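You operate a simulated robot arm through the tools that you are given. There is no shell and no other tool.

You run a simulated two-armed robot. Do the job below in one go: nothing can be reset, and whatever is moved stays where it is left.

JOB
Check bolt 34 for coating and torque, then sort it.
Fine: outside 8 to 16 um RECOAT, else under 30 Nm SCRAP, else PASS. Probe back, meter on; clamp before the lever, loosen after.

It is judged by the outcome, as a careful person would: the job done as asked, and still so three seconds after it is handed in. It fails if anything else is knocked over, pushed out of place, dropped, spilled or broken.

ROBOT AND FRAMES
Two 7-joint arms with fingered hands on one trunk that stands fixed in place. Base frame: the origin is at the foot of the trunk, x ahead of it, y to its left, z up; the work surface is at about z = 80. Units: cm, rad, N and s.
The left shoulder is at [7.3, 15.5, 118.4], the right one opposite. With the tool pointing down near the work surface each hand reaches from about 38 to 86 cm from the base axis, measured 20 degrees to its own side. Payload 4 kg a hand.
Tool frame (each hand has its own): the origin (TCP) lies between the finger pads and is the grasp point; the fingertips stand 3 cm ahead of it; z points along the fingers, y is the line along which they close. The gripper opens to 10.4 cm; its body begins 3.5 cm behind the TCP. The gripper is a hand of 3 fingers: y runs from the thumb to the fingers, the wrist lies at [-1.5, -10.4, -17.8] in the tool frame, and closing takes about 1.5 s.
Orientation is that of the tool frame in the base frame, as a unit quaternion [x, y, z, w]. With the fingers straight down and the wrist toward the robot, the tool's x, y and z point along [0, 1, 0], [1, 0, 0] and [0, 0, -1] of the base frame.

CONTROLS
- The arms move only by the tool play_rows. It takes "left_increments", "right_increments" or both (then of equal length, played together; a hand with none holds still); each is a list of rows, each an object (a shift or turn left out is 0, a gripper value left out holds the last) with "slide": the shift along the tool's x, y, z in mm, a list of three; "turn": the turn, a rotation vector about the tool's x, y, z in rad, a list of three. In form: [{"slide": [tx, ty, tz], "turn": [ax, ay, az]}, ...]. A call has 1 to 20 rows; each row is the pose to reach, as a shift and turn from the pose commanded when the call began, along the tool's axes at that moment. "left_hand" and "right_hand" are, for a hand that has rows, the closure in counts, from 0 (fully open) to 255 (shut), set as the call begins (left out, the last holds). A row lasts 0.2 s, in which the tool goes at most 5 cm and 0.15 rad; a call with a longer step from one row to the next is refused whole, and so is a gripper value outside its range. A pose out of reach is approached as far as the arm can. The call stops where the force on the tool passes 40 N (or 10 N more than at its start, if that is more) or the arm is blocked; 0.2 s more then pass. Each finger travels about 15.3 cm/s and halts on what it meets, pressing with about 30 N; the grip force reading is that of the motor and also rises with nothing between the fingers. The clock runs only during rows and for 0.2 s after the last one: add rows that repeat a pose to give the fingers time. It gives the time, the measured TCP pose, the force on the tool (base axes), the opening and the grip force at its end, in the units of the frame above (readings bear some noise), with the torque about the TCP (base axes, N m) and any sound that the robot's microphone picked up.
- Cameras (640 x 400 px; columns grow to the right, rows downward): "scene" is now at [14.06, -0.11, 140.6]; the picture's right is [0.00, -1.00, -0.00], its down [-0.64, -0.00, -0.77] and it looks along [0.77, 0.00, -0.64] (base axes); focal length 319 px, centre (320, 200). "left" rides on the left gripper at [-6.4, -9.4, -11.7] in its tool frame; the picture's right is [-0.72, -0.33, 0.61], its down [0.64, -0.65, 0.40] and it looks along [0.27, 0.68, 0.68] (tool axes); focal length 238 px, centre (320, 200). "right" rides on the right gripper at [6.4, -9.4, -11.7] in its tool frame; the picture's right is [-0.72, 0.33, -0.61], its down [-0.64, -0.65, 0.40] and it looks along [-0.27, 0.68, 0.68] (tool axes); focal length 238 px, centre (320, 200). There is no depth. A picture from a camera that has moved, and an enlarged one, comes with that camera's place and axes in the base frame and with its lens.
- grab_frame(camera): a new picture of that camera. It takes no simulated time.
- raise_lower(by): slides the trunk up (or, below 0, down) by that many cm; the arms and the scene camera ride with it, the base frame stays. It gives what a move gives, with no picture.
- finger_targets(index, middle, thumb_bend, thumb_turn, hand): sets how far each is bent, from 0 (flat) to 1 (curled in); at 0.3 the hand is open as for a grip, at 0.7 the pads meet at the TCP. One left out holds its place. A second passes; each finger stops where it meets its share of the squeeze, and holds until it gets a number again. A gripper value or a shape takes the hand back. It gives what a move gives, with no picture; readings hold the bend of each and the force on the fingers (four entries, about 0 where the hand has none), thumb and palm. thumb_turn goes from beside the hand (0) to across from the fingers (1), as for a grip.
- hand_shape(shape, hand): the hand has 3 fingers and takes this shape, open, in about a second: jaw (thumb against the fingers, like two jaws); tri (thumb and two fingers); tip (a fingertip pinch); poke (one finger out to press); point (the index stretched); flat (the hand flat); cup (the hand cupped); fist (a fist). The gripper value then closes the fingers along that shape, each until it touches; the sizes above hold for jaw. It gives what a move gives, with no picture.
- turn_head(pan, tilt): turns the head with the scene camera to pan (to the left, within 1.501 rad either way) and tilt (down, from -0.506 to 1.204), counted from straight ahead of the robot. It gives what a move gives.
- zoom(camera, box): a new picture of the part [left, top, right, bottom] of that camera's present view, enlarged. It takes no simulated time.
- hand_in(): hands the job in; it is judged then, once.

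Places have to be worked out from the pictures, the camera data and where the tool is seen. Open the grippers and draw the arms clear of the work before you hand the job in, unless the task says otherwise.

The tools are called after "Emit:" as name(argument=value, ...) on one line, values as JSON. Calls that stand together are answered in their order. play_rows: Moves the arms, as the interface text tells. Its arguments: {"type":"object","properties":{"left_increments":{"type":"array"},"left_hand":{"type":"number"},"right_increments":{"type":"array"},"right_hand":{"type":"number"}},"required":[]} The other tools are called the same way: raise_lower (by) moves the trunk up or down; hand_shape (shape, hand) gives the hand a shape; finger_targets (index, middle, thumb_bend, thumb_turn, hand) moves the fingers one by one; turn_head (pan, tilt) turns the head that bears the scene camera; grab_frame (camera) takes a picture; zoom (camera, box) takes an enlarged picture of a part of a camera's view; hand_in () hands the job in.

At the start:

```text
time_s: 0.0
left_tool_pos: [57.84, 20.1, 116.75]
left_ee_rot: [0.707, 0.707, 0.0, -0.001]
left_wrist_force: [-0.2, -0.1, -0.1]
left_ft_torque: [0.0, 0.02, -0.02]
left_grip_width: 10.38
left_grasp_force: 0.1
left_shape: jaw
left_bend: [0.3, 0.3, 0.3, 0.98]
left_finger forces: [0.0, 0.0, 0.1, 0.1, 0.0, 0.0]
right_tool_pos: [54.81, -27.23, 114.97]
right_ee_rot: [0.707, 0.707, -0.001, 0.0]
right_wrist_force: [-0.6, -0.8, -1.0]
right_ft_torque: [-0.01, 0.03, 0.03]
right_grip_width: 10.34
right_grasp_force: 0.2
right_shape: jaw
right_bend: [0.3, 0.3, 0.3, 0.98]
right_finger forces: [0.1, 0.0, 0.1, 0.1, 0.0, 0.0]
trunk travel left (down, up): [-60.0, 34.0]
head pan, tilt (commanded): [0.002, 0.691]
```

scene: 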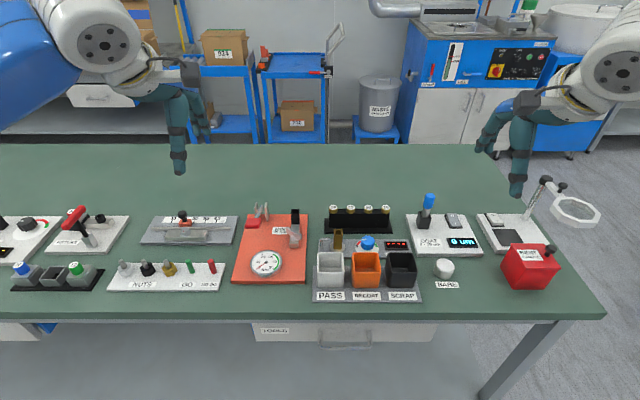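
right: 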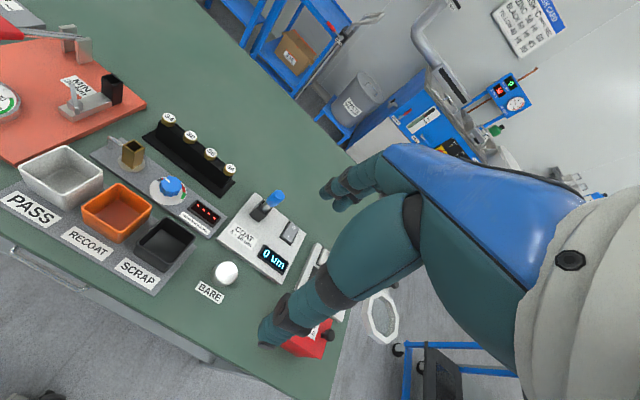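
left: 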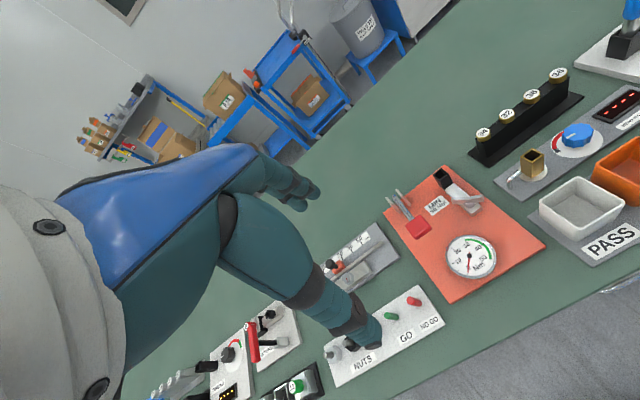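

I'll look closely at the bench first, zooming on the stations involved in the coating and torque checks.

Emit:
zoom(camera="scene", box=[300, 180, 460, 310])

Emit:
zoom(camera="scene", box=[220, 190, 330, 290])

Emit:
zoom(camera="scene", box=[390, 170, 600, 300])

Emit:
zoom(camera="right", box=[0, 20, 320, 310])

Emit:
zoom(camera="left", box=[380, 50, 640, 300])

```text
3.08 times, centred on (380, 245) of scene
camera zoom: at [14.06, -0.11, 140.6], right [0.0, -1.0, 0.0], down [-0.64, 0.0, -0.77], along [0.77, 0.0, -0.64], focal length 983 px, centre (135, 62)
```

zoom: 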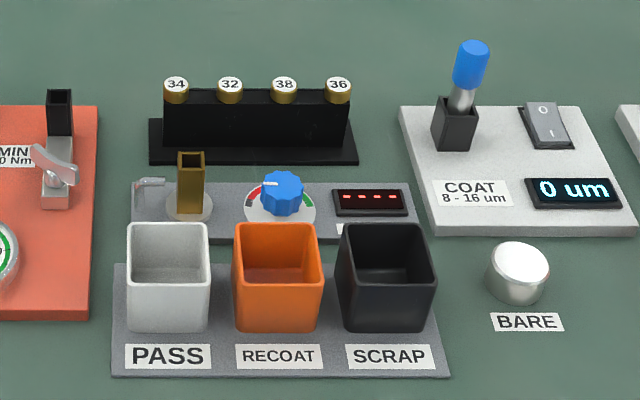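

```text
4.00 times, centred on (275, 240) of scene
camera zoom: at [14.06, -0.11, 140.6], right [0.0, -1.0, 0.0], down [-0.64, 0.0, -0.77], along [0.77, 0.0, -0.64], focal length 1277 px, centre (500, 40)
```

zoom: 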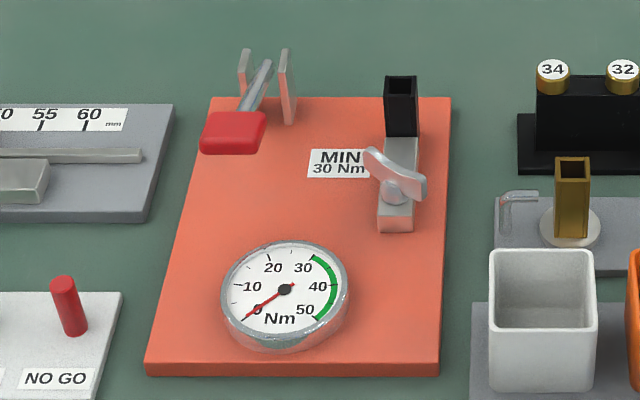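

```text
3.05 times, centred on (495, 235) of scene
camera zoom: at [14.06, -0.11, 140.6], right [0.0, -1.0, 0.0], down [-0.64, 0.0, -0.77], along [0.77, 0.0, -0.64], focal length 973 px, centre (-213, 93)
```

zoom: 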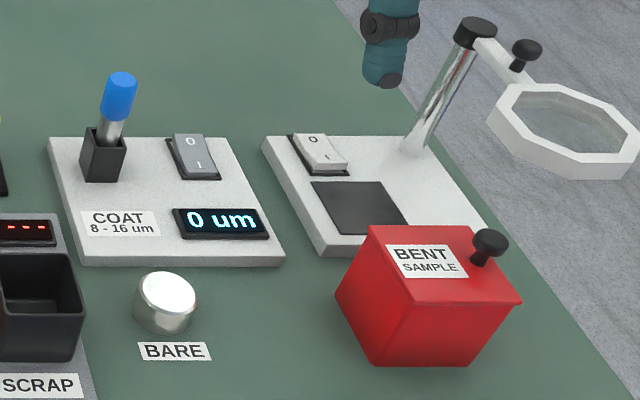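

```text
1.38 times, centred on (160, 165) of right
camera zoom: at [45.45, -20.69, 126.81], right [0.33, -0.72, 0.61], down [-0.65, -0.64, -0.4], along [0.68, -0.27, -0.68], focal length 329 px, centre (541, 248)
```

zoom: 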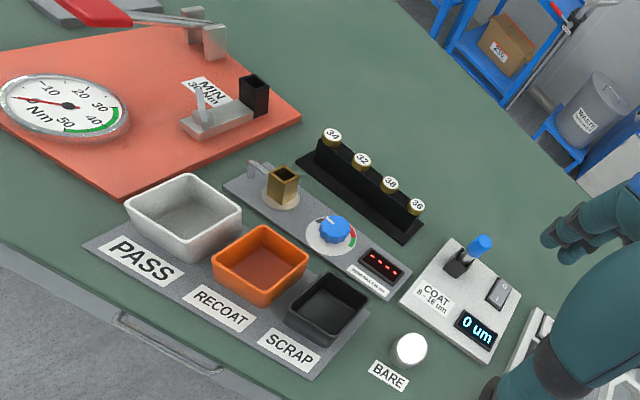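

```text
1.60 times, centred on (510, 175) of left
camera zoom: at [48.41, 13.62, 128.32], right [-0.33, -0.72, -0.61], down [-0.65, 0.64, -0.4], along [0.68, 0.27, -0.68], focal length 381 px, centre (16, 240)
```

zoom: 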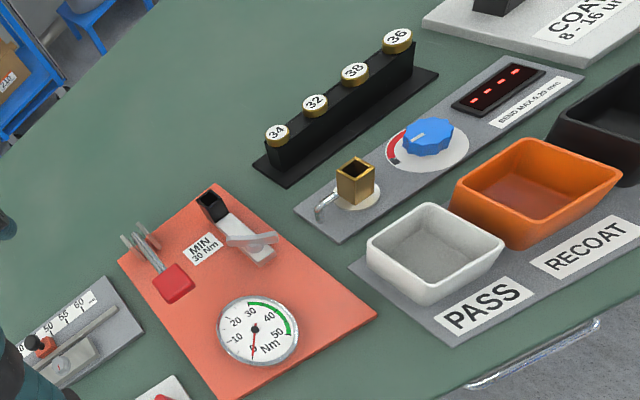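

The zooms render sharply, so I'll zoom much tighter on the clamp, lever, socket, probe and bolts from different cameras to work out the geometry.

Emit:
zoom(camera="scene", box=[280, 200, 320, 255])

Emit:
zoom(camera="right", box=[50, 60, 150, 130])

Emit:
zoom(camera="left", box=[375, 155, 500, 240])

Emit:
zoom(camera="left", box=[460, 55, 590, 165])

Emit:
zoom(camera="right", box=[210, 175, 320, 285])

Emit:
zoom(camera="scene", box=[400, 185, 490, 260])

```text
7.27 times, centred on (300, 228) of scene
camera zoom: at [14.06, -0.11, 140.6], right [0.0, -1.0, 0.0], down [-0.64, 0.0, -0.77], along [0.77, 0.0, -0.64], focal length 2322 px, centre (466, 0)
```

zoom: 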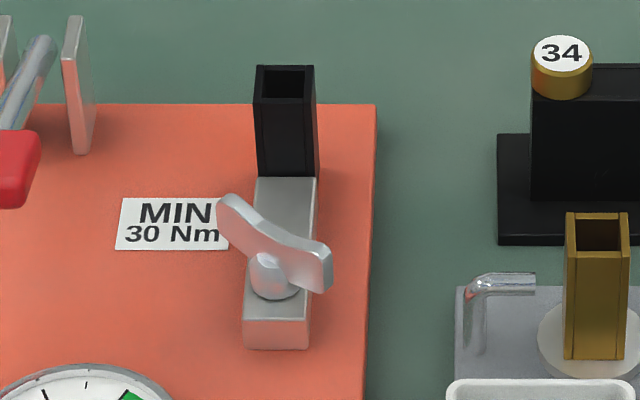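

```text
5.71 times, centred on (100, 95) of right
camera zoom: at [45.45, -20.69, 126.81], right [0.33, -0.72, 0.61], down [-0.65, -0.64, -0.4], along [0.68, -0.27, -0.68], focal length 1362 px, centre (1577, 800)
```

zoom: 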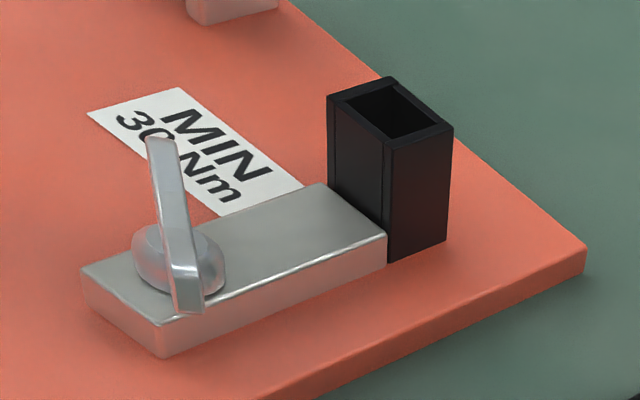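

```text
4.71 times, centred on (438, 198) of left
camera zoom: at [48.41, 13.62, 128.32], right [-0.33, -0.72, -0.61], down [-0.65, 0.64, -0.4], along [0.68, 0.27, -0.68], focal length 1122 px, centre (-233, 212)
```

zoom: 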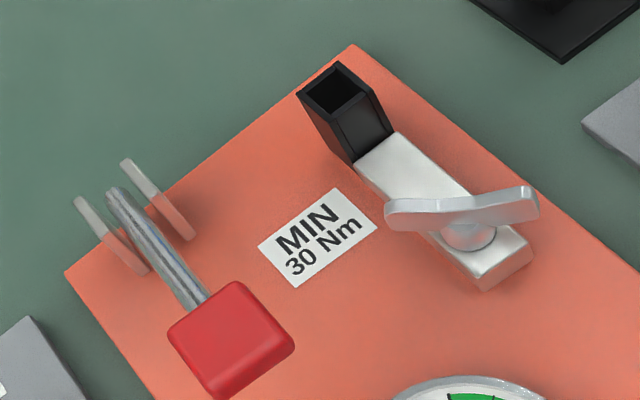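

```text
3.64 times, centred on (525, 110) of left
camera zoom: at [48.41, 13.62, 128.32], right [-0.33, -0.72, -0.61], down [-0.65, 0.64, -0.4], along [0.68, 0.27, -0.68], focal length 867 px, centre (-426, 527)
```

zoom: 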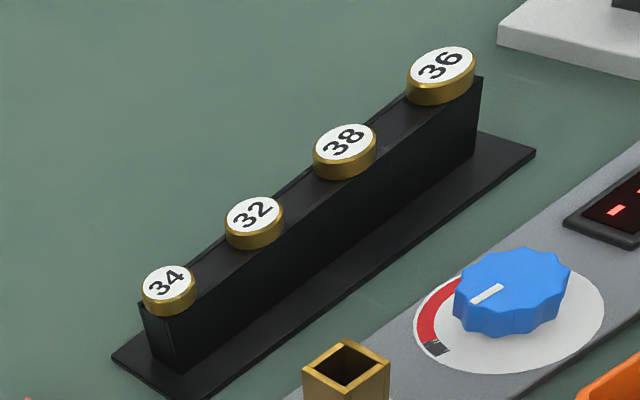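

```text
3.64 times, centred on (265, 230) of right
camera zoom: at [45.45, -20.69, 126.81], right [0.33, -0.72, 0.61], down [-0.65, -0.64, -0.4], along [0.68, -0.27, -0.68], focal length 867 px, centre (520, 91)
```

zoom: 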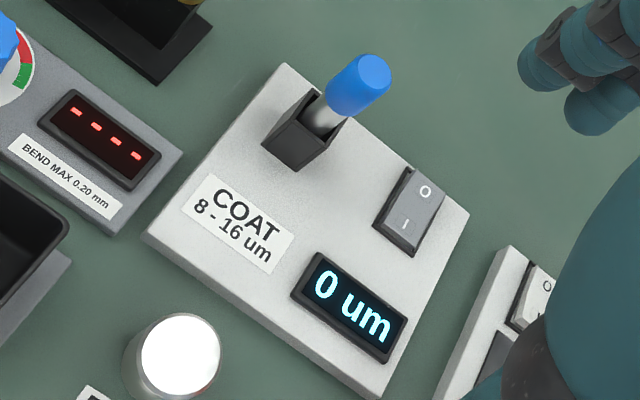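

```text
5.33 times, centred on (445, 222) of scene
camera zoom: at [14.06, -0.11, 140.6], right [0.0, -1.0, 0.0], down [-0.64, 0.0, -0.77], along [0.77, 0.0, -0.64], focal length 1703 px, centre (-347, 80)
```

zoom: 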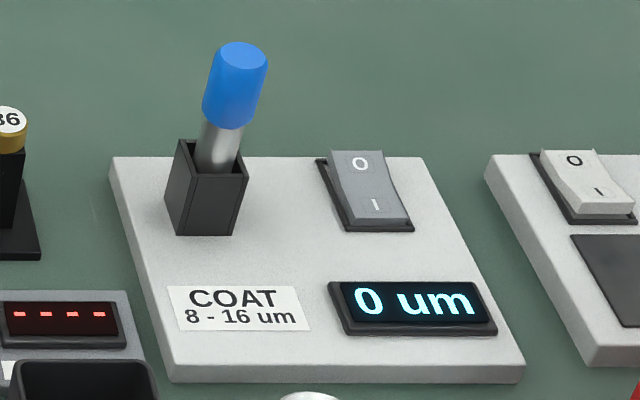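

The probe leans in a black square cup near (74, -26), bolt 34 sits at about (75, -3.5, 87.5), and the torque socket is near (75, 6.4). I'll bring the right hand closer above the coating meter for a better view of the probe.

Emit:
play_rows(right_increments=[{"slide": [0, 30, 30]}, {"slide": [0, 60, 60]}, {"slide": [0, 85, 85]}, {"slide": [0, 110, 110]}, {"slide": [0, 110, 110]}], right_hand=0)

Emit:
grab_frame(camera="right")

Emit:
grab_frame(camera="scene")

```text
time_s: 1.2
left_tool_pos: [57.61, 20.09, 116.85]
left_ee_rot: [0.708, 0.707, -0.001, 0.0]
left_wrist_force: [-0.1, 0.3, 0.1]
left_ft_torque: [-0.04, -0.03, -0.03]
left_grip_width: 10.36
left_grasp_force: 0.1
left_shape: jaw
left_bend: [0.3, 0.3, 0.3, 0.98]
left_finger forces: [0.1, 0.0, 0.1, 0.0, 0.1, 0.0]
right_tool_pos: [65.71, -27.01, 104.33]
right_ee_rot: [0.707, 0.707, 0.0, 0.0]
right_wrist_force: [-0.4, -0.4, 0.0]
right_ft_torque: [0.03, 0.0, -0.01]
right_grip_width: 10.37
right_grasp_force: 0.0
right_shape: jaw
right_bend: [0.3, 0.3, 0.3, 0.98]
right_finger forces: [0.0, 0.0, 0.0, 0.0, 0.0, 0.0]
trunk travel left (down, up): [-60.0, 34.0]
head pan, tilt (commanded): [0.002, 0.691]
```

```text
taken
camera right: at [56.31, -20.47, 115.98], right [0.33, -0.72, 0.61], down [-0.65, -0.64, -0.4], along [0.68, -0.27, -0.68], focal length 238 px, centre (320, 200)
```

right: 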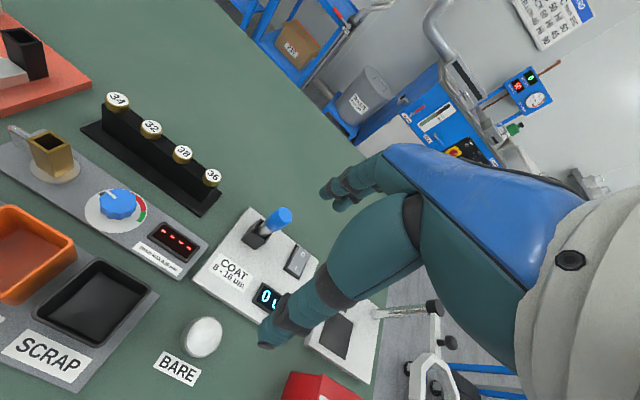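

```text
taken
camera scene: at [14.1, -0.07, 140.6], right [0.0, -1.0, 0.0], down [-0.64, 0.0, -0.77], along [0.77, 0.0, -0.64], focal length 319 px, centre (320, 200)
```

scene: 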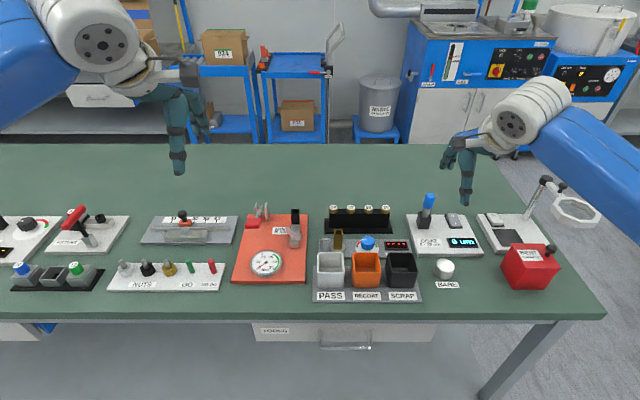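

The probe is seen clearly beyond the fingers; I'll zoom on it and the bolts to triangulate.

Emit:
zoom(camera="right", box=[190, 190, 340, 284])

Emit:
zoom(camera="scene", box=[405, 185, 485, 235])

Emit:
zoom(camera="right", box=[70, 70, 230, 220])

Emit:
zoom(camera="left", box=[560, 0, 640, 60])

```text
4.26 times, centred on (265, 237) of right
camera zoom: at [56.31, -20.47, 115.98], right [0.33, -0.72, 0.61], down [-0.65, -0.64, -0.4], along [0.68, -0.27, -0.68], focal length 1014 px, centre (554, 43)
```

zoom: 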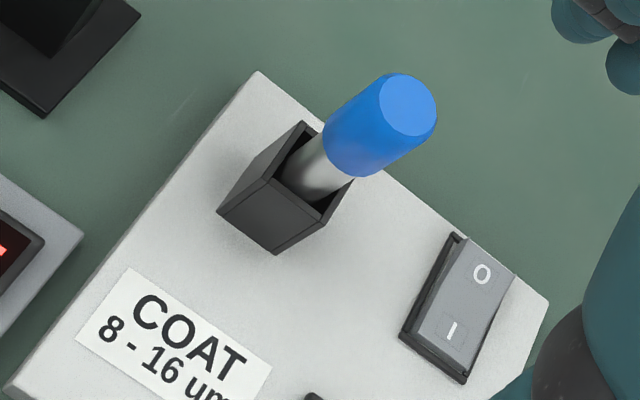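

```text
8.00 times, centred on (445, 210) of scene
camera zoom: at [14.1, -0.07, 140.6], right [0.0, -1.0, 0.0], down [-0.64, 0.0, -0.77], along [0.77, 0.0, -0.64], focal length 2555 px, centre (-680, 120)
```

zoom: 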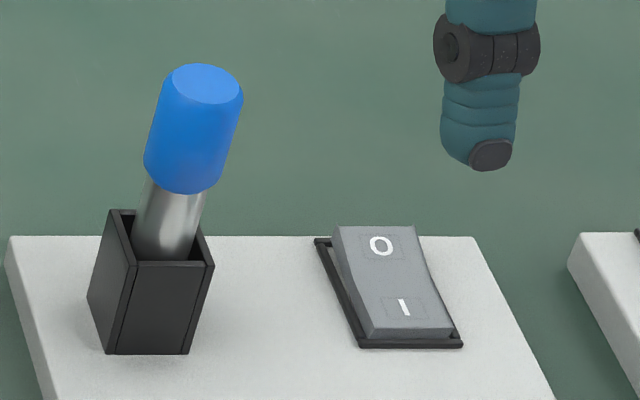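

```text
2.67 times, centred on (150, 145) of right
camera zoom: at [56.31, -20.47, 115.98], right [0.33, -0.72, 0.61], down [-0.65, -0.64, -0.4], along [0.68, -0.27, -0.68], focal length 636 px, centre (773, 347)
```

zoom: 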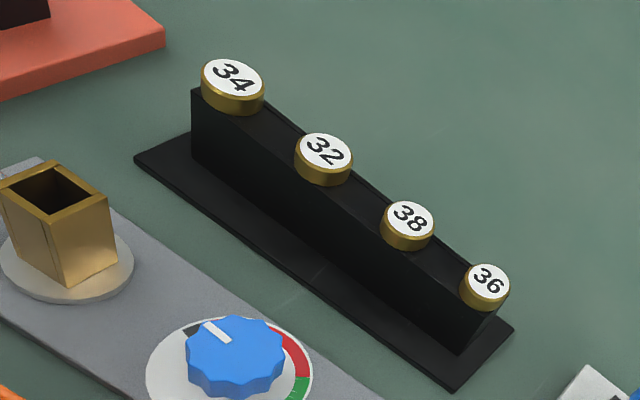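

```text
6.67 times, centred on (600, 30) of left
camera zoom: at [48.2, 13.65, 128.41], right [-0.33, -0.72, -0.61], down [-0.65, 0.64, -0.4], along [0.68, 0.27, -0.68], focal length 1589 px, centre (-1547, 1333)
```

zoom: 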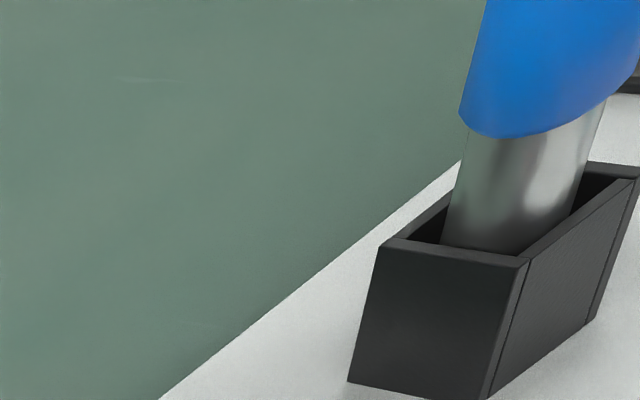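

I'll zoom tighter on the probe in both views to pin its axis and tilt.

Emit:
zoom(camera="right", box=[236, 200, 300, 250])

Emit:
zoom(camera="scene", box=[412, 188, 444, 232])

```text
8.00 times, centred on (268, 225) of right
camera zoom: at [56.31, -20.47, 115.98], right [0.33, -0.72, 0.61], down [-0.65, -0.64, -0.4], along [0.68, -0.27, -0.68], focal length 1907 px, centre (736, 0)
```

zoom: 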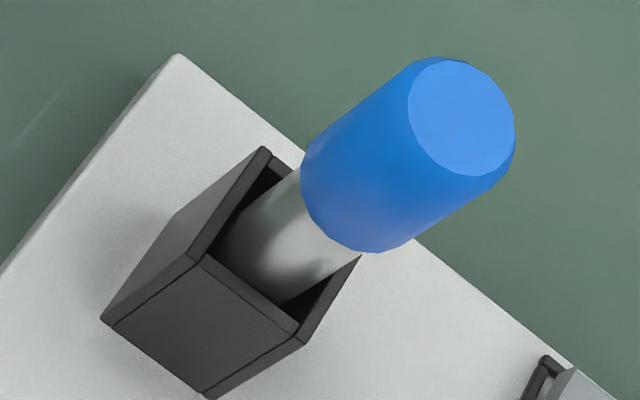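

```text
9.09 times, centred on (428, 210) of scene
camera zoom: at [14.1, -0.07, 140.6], right [0.0, -1.0, 0.0], down [-0.64, 0.0, -0.77], along [0.77, 0.0, -0.64], focal length 2903 px, centre (-662, 109)
```

zoom: 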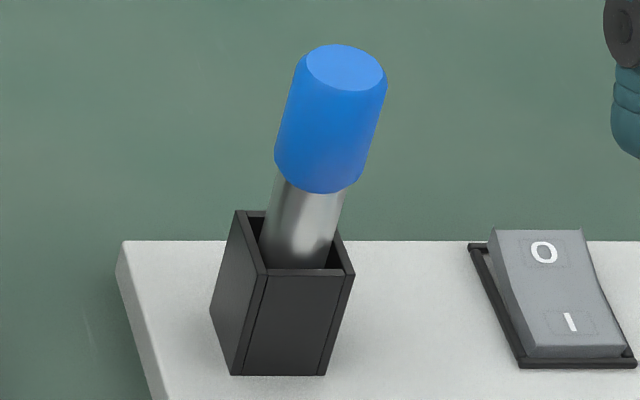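

Comparing edge slopes, the probe stands almost upright in its cup with its blue handle spanning roughly z 89–92.5. I'll move the right hand over it, staying above, and look again.

Emit:
play_rows(right_increments=[{"slide": [1, 35, 20]}, {"slide": [3, 70, 40]}, {"slide": [4, 78, 50]}, {"slide": [4, 78, 50]}])

Emit:
grab_frame(camera="right")

Emit:
zoom(camera="scene", box=[400, 150, 490, 240])

```text
time_s: 2.2
left_tool_pos: [57.61, 20.01, 116.86]
left_ee_rot: [0.707, 0.707, 0.0, 0.0]
left_wrist_force: [0.3, 0.3, 0.3]
left_ft_torque: [-0.01, -0.02, 0.02]
left_grip_width: 10.36
left_grasp_force: 0.0
left_shape: jaw
left_bend: [0.3, 0.3, 0.3, 0.98]
left_finger forces: [0.0, 0.0, 0.0, 0.0, 0.0, 0.1]
right_tool_pos: [73.33, -26.78, 99.03]
right_ee_rot: [0.707, 0.707, 0.0, 0.0]
right_wrist_force: [-0.1, -0.9, 0.3]
right_ft_torque: [0.02, -0.02, 0.0]
right_grip_width: 10.37
right_grasp_force: 0.0
right_shape: jaw
right_bend: [0.3, 0.3, 0.3, 0.98]
right_finger forces: [0.0, 0.0, 0.0, 0.0, 0.0, 0.1]
trunk travel left (down, up): [-60.0, 34.0]
head pan, tilt (commanded): [0.002, 0.691]
```

```text
taken
camera right: at [64.02, -20.34, 110.87], right [0.33, -0.72, 0.61], down [-0.65, -0.64, -0.4], along [0.68, -0.27, -0.68], focal length 238 px, centre (320, 200)
```

right: 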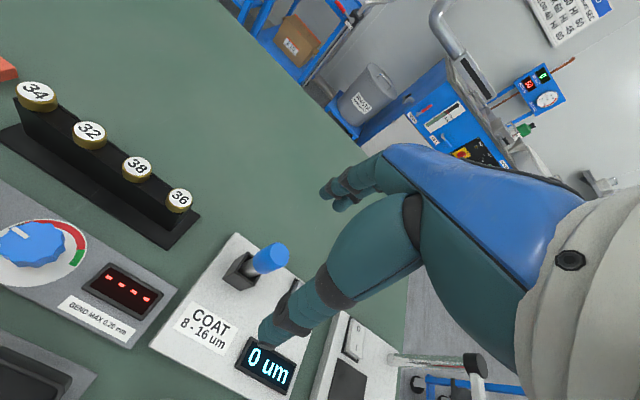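

```text
4.44 times, centred on (445, 195) of scene
camera zoom: at [14.08, -0.11, 140.6], right [0.0, -1.0, 0.0], down [-0.64, 0.0, -0.77], along [0.77, 0.0, -0.64], focal length 1419 px, centre (-236, 222)
```

zoom: 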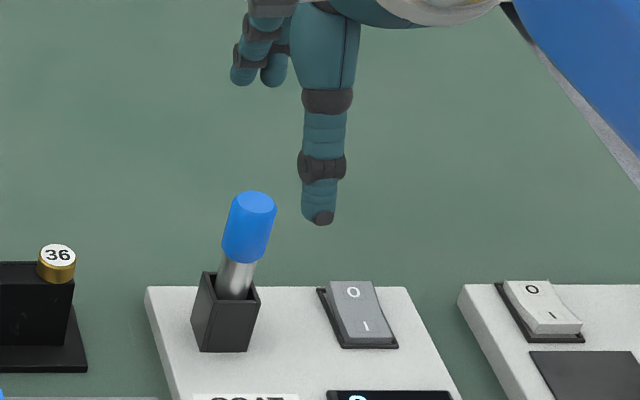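

Now a tight zoom on the probe from this new right-camera position to triangulate again.

Emit:
zoom(camera="right", box=[210, 225, 306, 305])

```text
5.00 times, centred on (258, 265) of right
camera zoom: at [64.02, -20.34, 110.87], right [0.33, -0.72, 0.61], down [-0.65, -0.64, -0.4], along [0.68, -0.27, -0.68], focal length 1192 px, centre (630, -125)
```

zoom: 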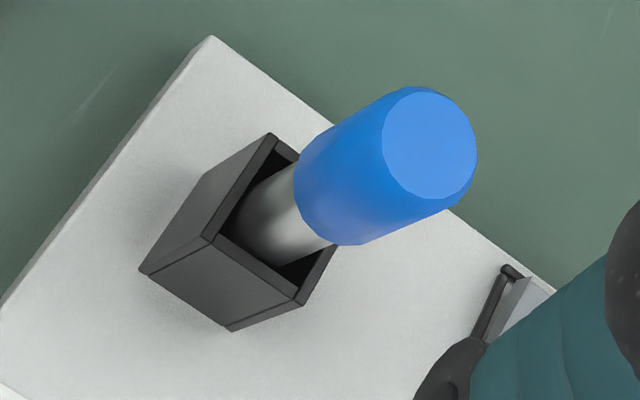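

Probe top triangulates to about (74.15, -26.6, 92.3), cup centre (74.4, -26.7). I'll lower the open right hand around the blue handle to TCP z≈90.6.

Emit:
play_rows(right_increments=[{"slide": [1.5, 9, 0]}, {"slide": [1.5, 9, 30]}, {"slide": [1.5, 9, 60]}, {"slide": [1.5, 9, 84]}, {"slide": [1.5, 9, 84]}])

Emit:
grab_frame(camera="right")

Emit:
zoom(camera="scene", box=[390, 160, 500, 240])

```text
time_s: 3.4
left_tool_pos: [57.61, 20.12, 116.92]
left_ee_rot: [0.707, 0.708, 0.001, 0.0]
left_wrist_force: [0.9, 0.8, 0.5]
left_ft_torque: [-0.03, -0.01, -0.01]
left_grip_width: 10.36
left_grasp_force: 0.1
left_shape: jaw
left_bend: [0.3, 0.3, 0.3, 0.98]
left_finger forces: [0.0, 0.0, 0.1, 0.1, 0.0, 0.0]
right_tool_pos: [74.43, -26.7, 90.69]
right_ee_rot: [0.707, 0.707, 0.001, 0.0]
right_wrist_force: [0.3, -0.1, -0.7]
right_ft_torque: [-0.03, -0.03, -0.02]
right_grip_width: 10.37
right_grasp_force: 0.0
right_shape: jaw
right_bend: [0.3, 0.3, 0.3, 0.98]
right_finger forces: [0.0, 0.0, 0.0, 0.1, 0.0, 0.0]
trunk travel left (down, up): [-60.0, 34.0]
head pan, tilt (commanded): [0.002, 0.691]
```

```text
taken
camera right: at [65.09, -20.17, 102.34], right [0.33, -0.72, 0.61], down [-0.65, -0.64, -0.4], along [0.68, -0.27, -0.68], focal length 238 px, centre (320, 200)
```

right: 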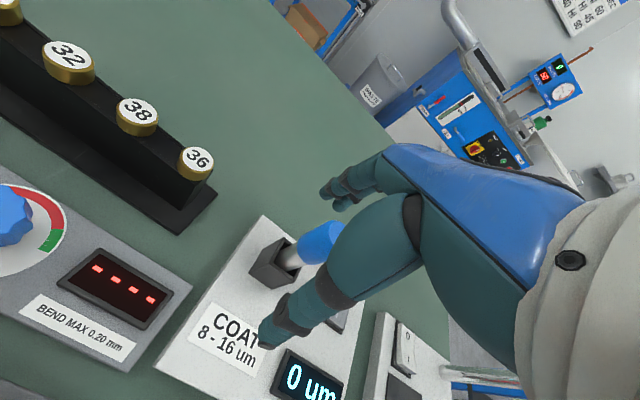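

```text
5.00 times, centred on (445, 200) of scene
camera zoom: at [14.1, -0.04, 140.6], right [0.0, -1.0, 0.0], down [-0.64, 0.0, -0.77], along [0.77, 0.0, -0.64], focal length 1597 px, centre (-305, 200)
```

zoom: 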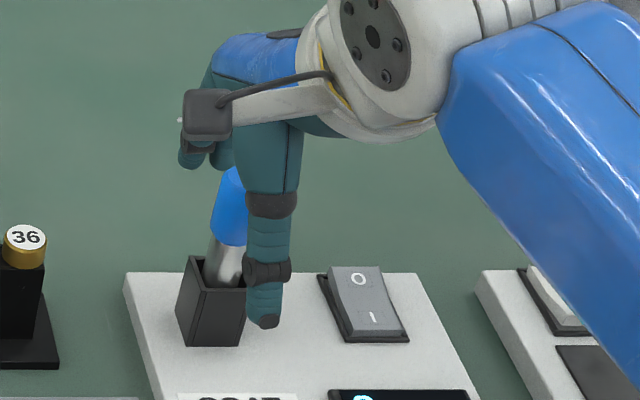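

The blue handle sits between thumb and fingers (TCP projects right on it). I'll close the right hand on it.

Emit:
play_rows(right_increments=[{"slide": [0, 0, 0]}, {"slide": [0, 0, 0]}, {"slide": [0, 0, 0]}, {"slide": [0, 0, 0]}, {"slide": [0, 0, 0]}, {"slide": [0, 0, 0]}, {"slide": [0, 0, 0]}, {"slide": [0, 0, 0]}], right_hand=255)

Emit:
grab_frame(camera="right")

Emit:
zoom(camera="scene", box=[390, 160, 500, 240])

```text
time_s: 5.2
left_tool_pos: [57.54, 20.14, 116.71]
left_ee_rot: [0.707, 0.707, 0.0, -0.001]
left_wrist_force: [-0.7, 0.4, 0.7]
left_ft_torque: [0.01, 0.0, -0.02]
left_grip_width: 10.39
left_grasp_force: 0.0
left_shape: jaw
left_bend: [0.3, 0.3, 0.3, 0.98]
left_finger forces: [0.0, 0.0, 0.1, 0.0, 0.1, 0.0]
right_tool_pos: [74.37, -26.63, 90.59]
right_ee_rot: [0.707, 0.707, -0.001, 0.0]
right_wrist_force: [0.5, 0.3, -0.2]
right_ft_torque: [-0.02, -0.01, -0.02]
right_grip_width: 1.52
right_grasp_force: 30.2
right_shape: jaw
right_bend: [0.73, 0.61, 0.74, 1.0]
right_finger forces: [15.9, 10.8, 0.1, 0.1, 25.6, 0.0]
trunk travel left (down, up): [-60.0, 34.0]
head pan, tilt (commanded): [0.002, 0.691]
```

```text
taken
camera right: at [65.12, -20.17, 102.34], right [0.33, -0.72, 0.61], down [-0.65, -0.64, -0.4], along [0.68, -0.27, -0.68], focal length 238 px, centre (320, 200)
```

right: 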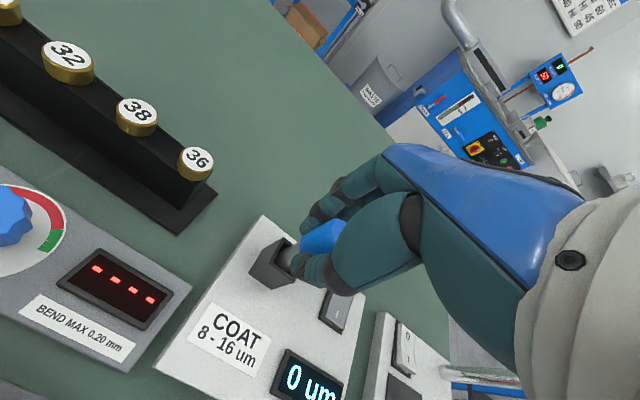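

```text
5.00 times, centred on (445, 200) of scene
camera zoom: at [14.14, -0.05, 140.59], right [0.0, -1.0, 0.0], down [-0.64, 0.0, -0.77], along [0.77, 0.0, -0.64], focal length 1597 px, centre (-305, 200)
```

zoom: 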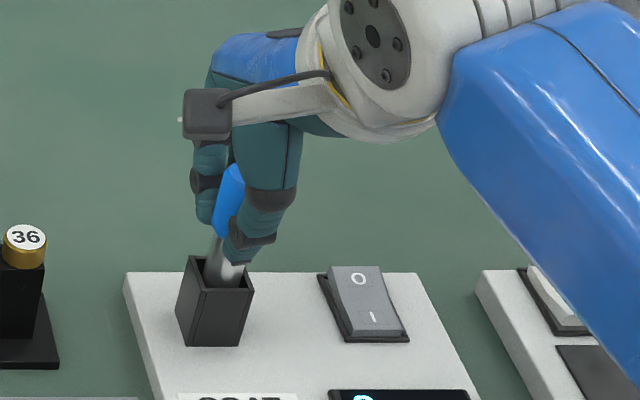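

Grip force reads 30 N shared by index, middle and thumb. I'll lift the probe straight up 8 cm and check it.

Emit:
play_rows(right_increments=[{"slide": [0, 0, -10]}, {"slide": [0, 0, -25]}, {"slide": [0, 0, -45]}, {"slide": [0, 0, -65]}, {"slide": [0, 0, -85]}, {"slide": [0, 0, -85]}])

Emit:
grab_frame(camera="right")

Emit:
zoom(camera="scene", box=[390, 140, 500, 240])

Emit:
zoom(camera="right", box=[220, 160, 380, 300])

```text
time_s: 6.6
left_tool_pos: [57.52, 20.17, 116.81]
left_ee_rot: [0.707, 0.707, 0.0, 0.0]
left_wrist_force: [-0.2, 0.5, -0.2]
left_ft_torque: [0.02, -0.02, -0.03]
left_grip_width: 10.36
left_grasp_force: 0.0
left_shape: jaw
left_bend: [0.3, 0.3, 0.3, 0.98]
left_finger forces: [0.0, 0.0, 0.0, 0.0, 0.0, 0.0]
right_tool_pos: [74.3, -26.47, 99.43]
right_ee_rot: [0.707, 0.707, 0.001, 0.0]
right_wrist_force: [-0.3, 2.0, -0.7]
right_ft_torque: [-0.02, 0.02, -0.03]
right_grip_width: 1.53
right_grasp_force: 29.7
right_shape: jaw
right_bend: [0.73, 0.61, 0.74, 1.0]
right_finger forces: [16.0, 11.1, 0.1, 0.0, 25.6, 0.1]
trunk travel left (down, up): [-60.0, 34.0]
head pan, tilt (commanded): [0.002, 0.691]
```

```text
taken
camera right: at [64.99, -20.04, 111.16], right [0.33, -0.72, 0.61], down [-0.65, -0.64, -0.4], along [0.68, -0.27, -0.68], focal length 238 px, centre (320, 200)
```

right: 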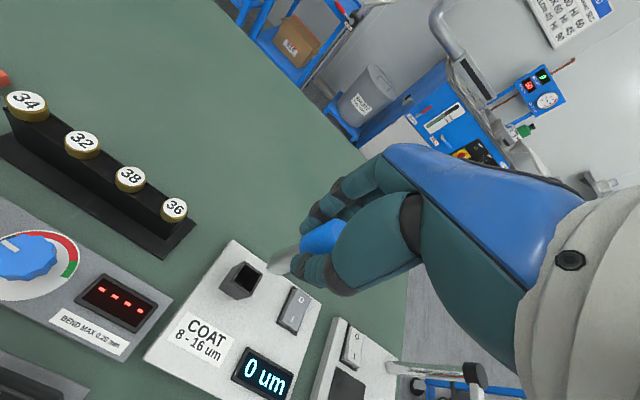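

```text
4.00 times, centred on (445, 190) of scene
camera zoom: at [14.15, -0.05, 140.59], right [0.0, -1.0, 0.0], down [-0.64, 0.0, -0.77], along [0.77, 0.0, -0.64], focal length 1277 px, centre (-180, 240)
```

zoom: 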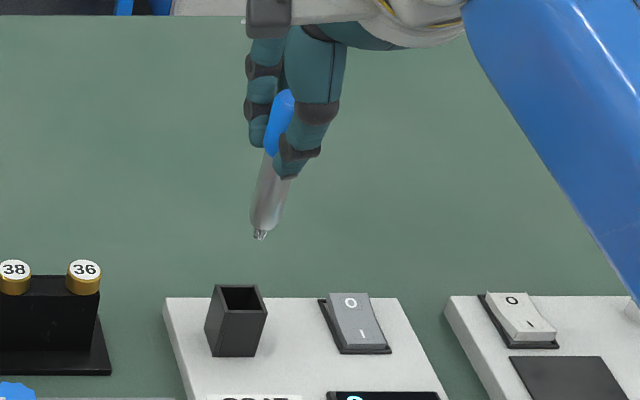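

```text
2.86 times, centred on (300, 230) of right
camera zoom: at [64.99, -20.04, 111.16], right [0.33, -0.72, 0.61], down [-0.65, -0.64, -0.4], along [0.68, -0.27, -0.68], focal length 681 px, centre (377, 114)
```

zoom: 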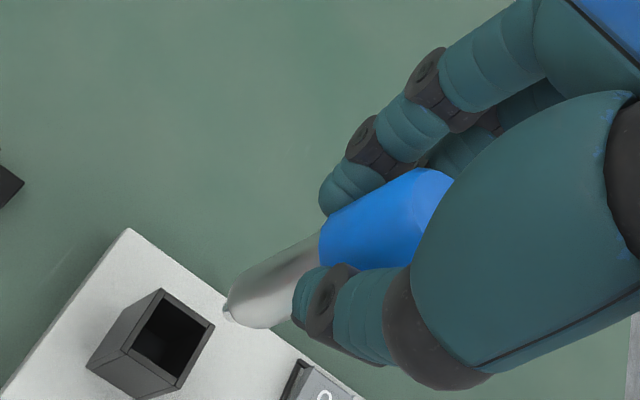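

The probe is held firmly with its tip about 7.8 cm below the TCP at (−0.55, +0.1) offset. First I'll check the meter's zero on the BARE reference, whose top is near (59.6, −27.8, 84.4): move the tip above it.

Emit:
play_rows(right_increments=[{"slide": [-4, -40, 0]}, {"slide": [-8, -80, 0]}, {"slide": [-12, -115, 0]}, {"slide": [-13.5, -142, 0]}, {"slide": [-13.5, -142, 25]}, {"slide": [-13.5, -142, 45]}, {"slide": [-13.5, -142, 45]}])

Emit:
grab_frame(camera="right")

Emit:
zoom(camera="scene", box=[400, 180, 520, 300])

```text
time_s: 8.2
left_tool_pos: [57.63, 20.19, 116.91]
left_ee_rot: [0.707, 0.707, 0.0, 0.0]
left_wrist_force: [-0.3, 0.8, -0.6]
left_ft_torque: [0.02, -0.02, 0.03]
left_grip_width: 10.37
left_grasp_force: 0.1
left_shape: jaw
left_bend: [0.3, 0.3, 0.3, 0.98]
left_finger forces: [0.0, 0.0, 0.0, 0.0, 0.0, 0.0]
right_tool_pos: [60.1, -27.83, 94.64]
right_ee_rot: [0.707, 0.707, 0.0, 0.0]
right_wrist_force: [0.0, -0.2, -1.0]
right_ft_torque: [-0.01, 0.01, 0.04]
right_grip_width: 1.53
right_grasp_force: 29.8
right_shape: jaw
right_bend: [0.73, 0.61, 0.74, 1.0]
right_finger forces: [16.1, 11.2, 0.0, 0.0, 25.6, 0.0]
trunk travel left (down, up): [-60.0, 34.0]
head pan, tilt (commanded): [0.002, 0.691]
```

```text
taken
camera right: at [50.82, -21.44, 106.48], right [0.33, -0.72, 0.61], down [-0.65, -0.64, -0.4], along [0.68, -0.27, -0.68], focal length 238 px, centre (320, 200)
```

right: 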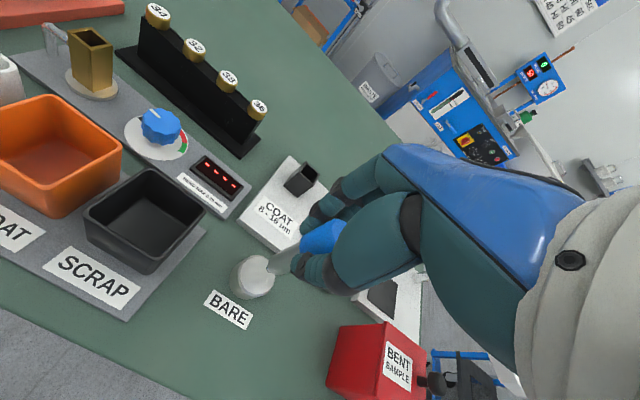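

```text
3.33 times, centred on (460, 240) of scene
camera zoom: at [14.02, -0.08, 140.6], right [0.0, -1.0, 0.0], down [-0.64, 0.0, -0.77], along [0.77, 0.0, -0.64], focal length 1064 px, centre (-147, 67)
```

zoom: 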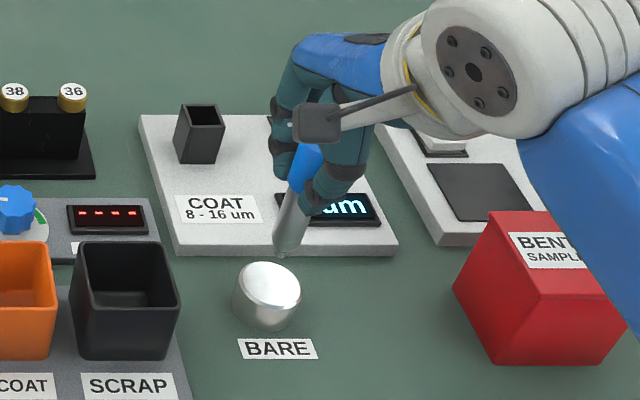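

The tip hangs about 2.4 cm over the BARE disc. I'll lower slowly in small steps until the force shows contact.

Emit:
play_rows(right_increments=[{"slide": [0, 0, 8]}, {"slide": [0, 0, 14]}, {"slide": [0, 0, 17]}, {"slide": [0, 0, 19]}, {"slide": [0, 0, 20]}, {"slide": [0, 0, 21]}])

Emit:
zoom(camera="scene", box=[400, 200, 500, 290])

Emit:
zoom(camera="right", box=[190, 200, 350, 310])

```text
time_s: 9.6
left_tool_pos: [57.65, 20.12, 116.81]
left_ee_rot: [0.706, 0.708, 0.0, -0.001]
left_wrist_force: [-0.5, -0.1, -1.0]
left_ft_torque: [-0.01, -0.03, -0.01]
left_grip_width: 10.37
left_grasp_force: 0.1
left_shape: jaw
left_bend: [0.3, 0.3, 0.3, 0.98]
left_finger forces: [0.0, 0.0, 0.0, 0.1, 0.1, 0.0]
right_tool_pos: [60.11, -27.85, 92.58]
right_ee_rot: [0.707, 0.707, 0.0, 0.0]
right_wrist_force: [0.2, 0.8, -1.3]
right_ft_torque: [-0.05, 0.0, 0.04]
right_grip_width: 1.5
right_grasp_force: 29.9
right_shape: jaw
right_bend: [0.73, 0.61, 0.74, 1.0]
right_finger forces: [16.1, 11.4, 0.0, 0.0, 25.6, 0.0]
trunk travel left (down, up): [-60.0, 34.0]
head pan, tilt (commanded): [0.002, 0.691]
```

```text
4.44 times, centred on (450, 245) of scene
camera zoom: at [14.08, -0.08, 140.6], right [0.0, -1.0, 0.0], down [-0.64, 0.0, -0.77], along [0.77, 0.0, -0.64], focal length 1419 px, centre (-258, 0)
```

zoom: 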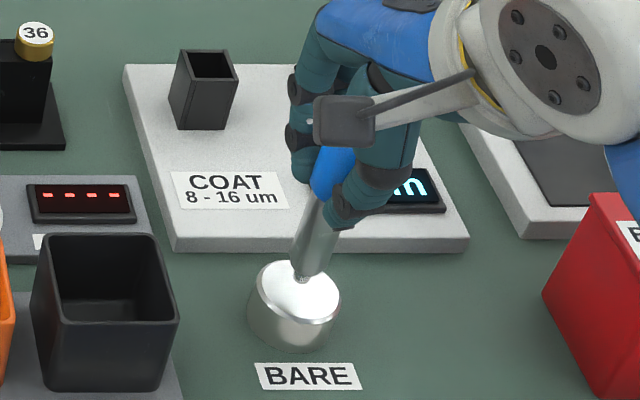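

```text
3.64 times, centred on (270, 255) of right
camera zoom: at [50.76, -21.42, 104.37], right [0.33, -0.72, 0.61], down [-0.65, -0.64, -0.4], along [0.68, -0.27, -0.68], focal length 867 px, centre (502, 0)
```

zoom: 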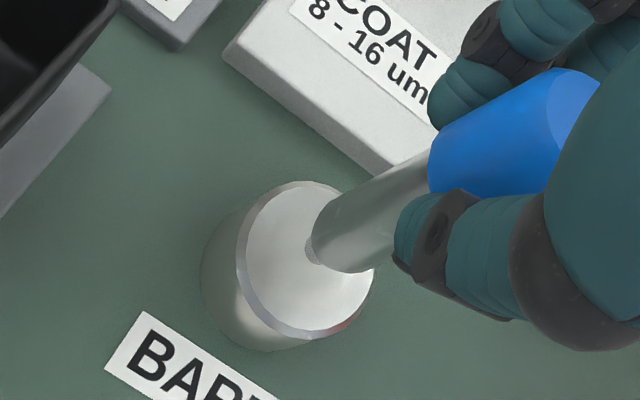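

The tip is about to touch the centre of the disc. I'll continue down in 1 mm steps until contact, then peek at the display.

Emit:
play_rows(right_increments=[{"slide": [0, 0, 1]}, {"slide": [0, 0, 2]}, {"slide": [0, 0, 3]}, {"slide": [0, 0, 3]}])

Emit:
zoom(camera="scene", box=[430, 220, 500, 290])

```text
time_s: 10.6
left_tool_pos: [57.56, 20.18, 116.75]
left_ee_rot: [0.707, 0.707, 0.0, 0.0]
left_wrist_force: [-0.9, -0.5, 0.5]
left_ft_torque: [-0.03, 0.0, 0.03]
left_grip_width: 10.33
left_grasp_force: 0.1
left_shape: jaw
left_bend: [0.3, 0.3, 0.3, 0.98]
left_finger forces: [0.1, 0.1, 0.0, 0.0, 0.1, 0.1]
right_tool_pos: [60.07, -27.84, 92.2]
right_ee_rot: [0.707, 0.707, 0.001, 0.0]
right_wrist_force: [0.9, -0.1, -0.7]
right_ft_torque: [0.01, 0.01, 0.01]
right_grip_width: 1.55
right_grasp_force: 30.5
right_shape: jaw
right_bend: [0.73, 0.61, 0.74, 1.0]
right_finger forces: [16.1, 11.3, 0.0, 0.0, 25.7, 0.0]
trunk travel left (down, up): [-60.0, 34.0]
head pan, tilt (commanded): [0.002, 0.691]
```

```text
5.71 times, centred on (465, 255) of scene
camera zoom: at [14.08, -0.08, 140.6], right [0.0, -1.0, 0.0], down [-0.64, 0.0, -0.77], along [0.77, 0.0, -0.64], focal length 1825 px, centre (-509, -114)
```

zoom: 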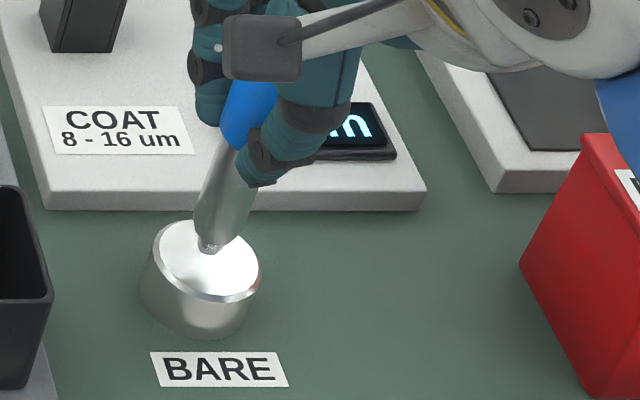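

No contact yet; continuing down in 1 mm steps.

Emit:
play_rows(right_increments=[{"slide": [0, 0, 1]}, {"slide": [0, 0, 2]}, {"slide": [0, 0, 3]}, {"slide": [0, 0, 4]}, {"slide": [0, 0, 4]}])

Emit:
zoom(camera="scene", box=[430, 220, 500, 290])

Emit:
zoom(camera="right", box=[210, 220, 310, 300])

```text
time_s: 11.8
left_tool_pos: [57.62, 20.08, 116.77]
left_ee_rot: [0.707, 0.707, -0.001, 0.001]
left_wrist_force: [0.4, -0.3, 0.1]
left_ft_torque: [-0.02, 0.0, 0.0]
left_grip_width: 10.35
left_grasp_force: 0.0
left_shape: jaw
left_bend: [0.3, 0.3, 0.3, 0.98]
left_finger forces: [0.0, 0.0, 0.1, 0.0, 0.1, 0.0]
right_tool_pos: [59.98, -27.99, 92.04]
right_ee_rot: [0.707, 0.707, 0.0, 0.0]
right_wrist_force: [-0.5, 0.0, -0.3]
right_ft_torque: [-0.02, -0.02, 0.05]
right_grip_width: 1.53
right_grasp_force: 29.8
right_shape: jaw
right_bend: [0.73, 0.61, 0.74, 1.0]
right_finger forces: [16.2, 11.3, 0.0, 0.0, 25.6, 0.0]
trunk travel left (down, up): [-60.0, 34.0]
head pan, tilt (commanded): [0.002, 0.691]
```

```text
5.71 times, centred on (465, 255) of scene
camera zoom: at [14.07, -0.08, 140.6], right [0.0, -1.0, 0.0], down [-0.64, 0.0, -0.77], along [0.77, 0.0, -0.64], focal length 1825 px, centre (-509, -114)
```

zoom: 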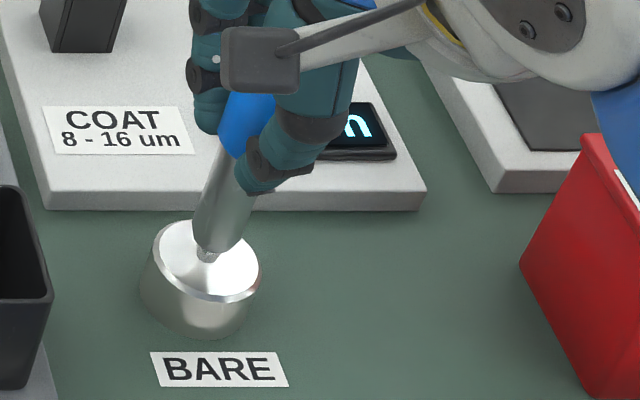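

```text
5.00 times, centred on (260, 260) of right
camera zoom: at [50.72, -21.45, 103.7], right [0.33, -0.72, 0.61], down [-0.65, -0.64, -0.4], along [0.68, -0.27, -0.68], focal length 1192 px, centre (620, -100)
```

zoom: 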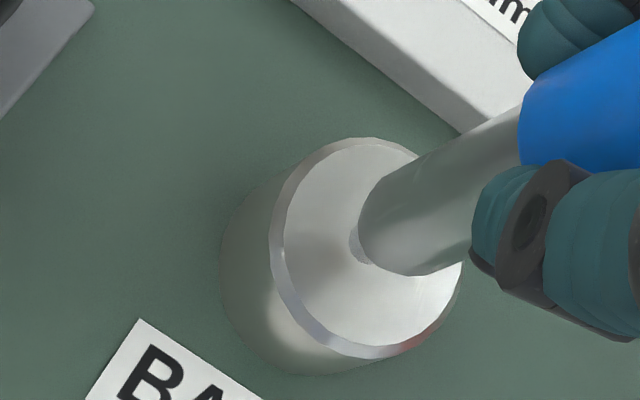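

Still no force. A few more millimetres down.

Emit:
play_rows(right_increments=[{"slide": [0, 0, 1]}, {"slide": [0, 0, 2]}, {"slide": [0, 0, 3]}, {"slide": [0, 0, 4]}, {"slide": [0, 0, 4]}])

Emit:
zoom(camera="scene", box=[430, 220, 500, 290])

Emit:
zoom(camera="right", box=[210, 220, 310, 300])

```text
time_s: 13.0
left_tool_pos: [57.59, 20.11, 116.72]
left_ee_rot: [0.707, 0.708, 0.001, 0.0]
left_wrist_force: [0.2, -0.4, -0.1]
left_ft_torque: [0.03, 0.01, 0.0]
left_grip_width: 10.37
left_grasp_force: 0.1
left_shape: jaw
left_bend: [0.3, 0.3, 0.3, 0.98]
left_finger forces: [0.0, 0.0, 0.0, 0.1, 0.0, 0.0]
right_tool_pos: [60.17, -28.01, 91.39]
right_ee_rot: [0.707, 0.707, 0.0, 0.0]
right_wrist_force: [-0.1, -0.6, -1.3]
right_ft_torque: [0.01, 0.02, -0.01]
right_grip_width: 1.51
right_grasp_force: 30.1
right_shape: jaw
right_bend: [0.73, 0.61, 0.74, 1.0]
right_finger forces: [16.2, 11.3, 0.1, 0.1, 25.6, 0.0]
trunk travel left (down, up): [-60.0, 34.0]
head pan, tilt (commanded): [0.002, 0.691]
```

```text
5.71 times, centred on (465, 255) of scene
camera zoom: at [14.07, -0.08, 140.6], right [0.0, -1.0, 0.0], down [-0.64, 0.0, -0.77], along [0.77, 0.0, -0.64], focal length 1825 px, centre (-509, -114)
```

zoom: 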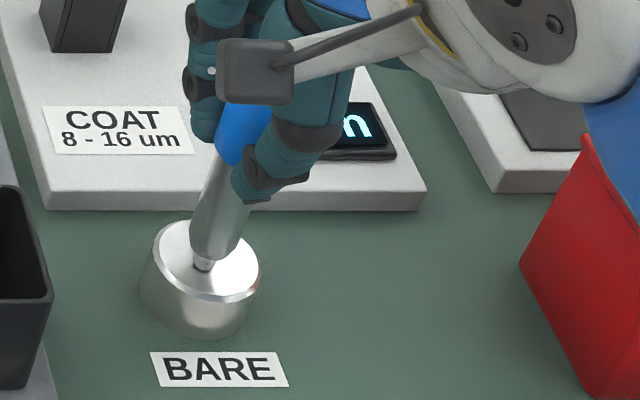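

```text
5.00 times, centred on (260, 260) of right
camera zoom: at [50.76, -21.45, 103.21], right [0.33, -0.72, 0.61], down [-0.65, -0.64, -0.4], along [0.68, -0.27, -0.68], focal length 1192 px, centre (620, -100)
```

zoom: 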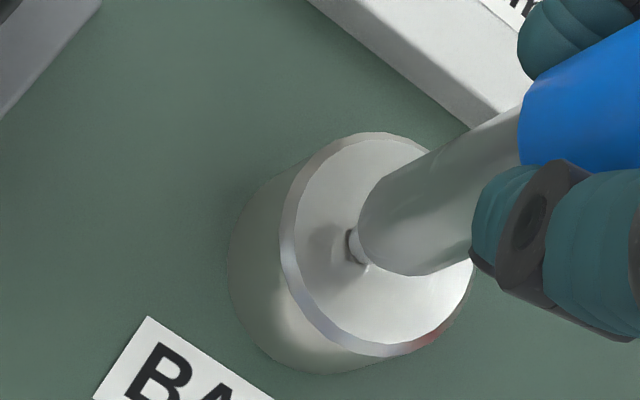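

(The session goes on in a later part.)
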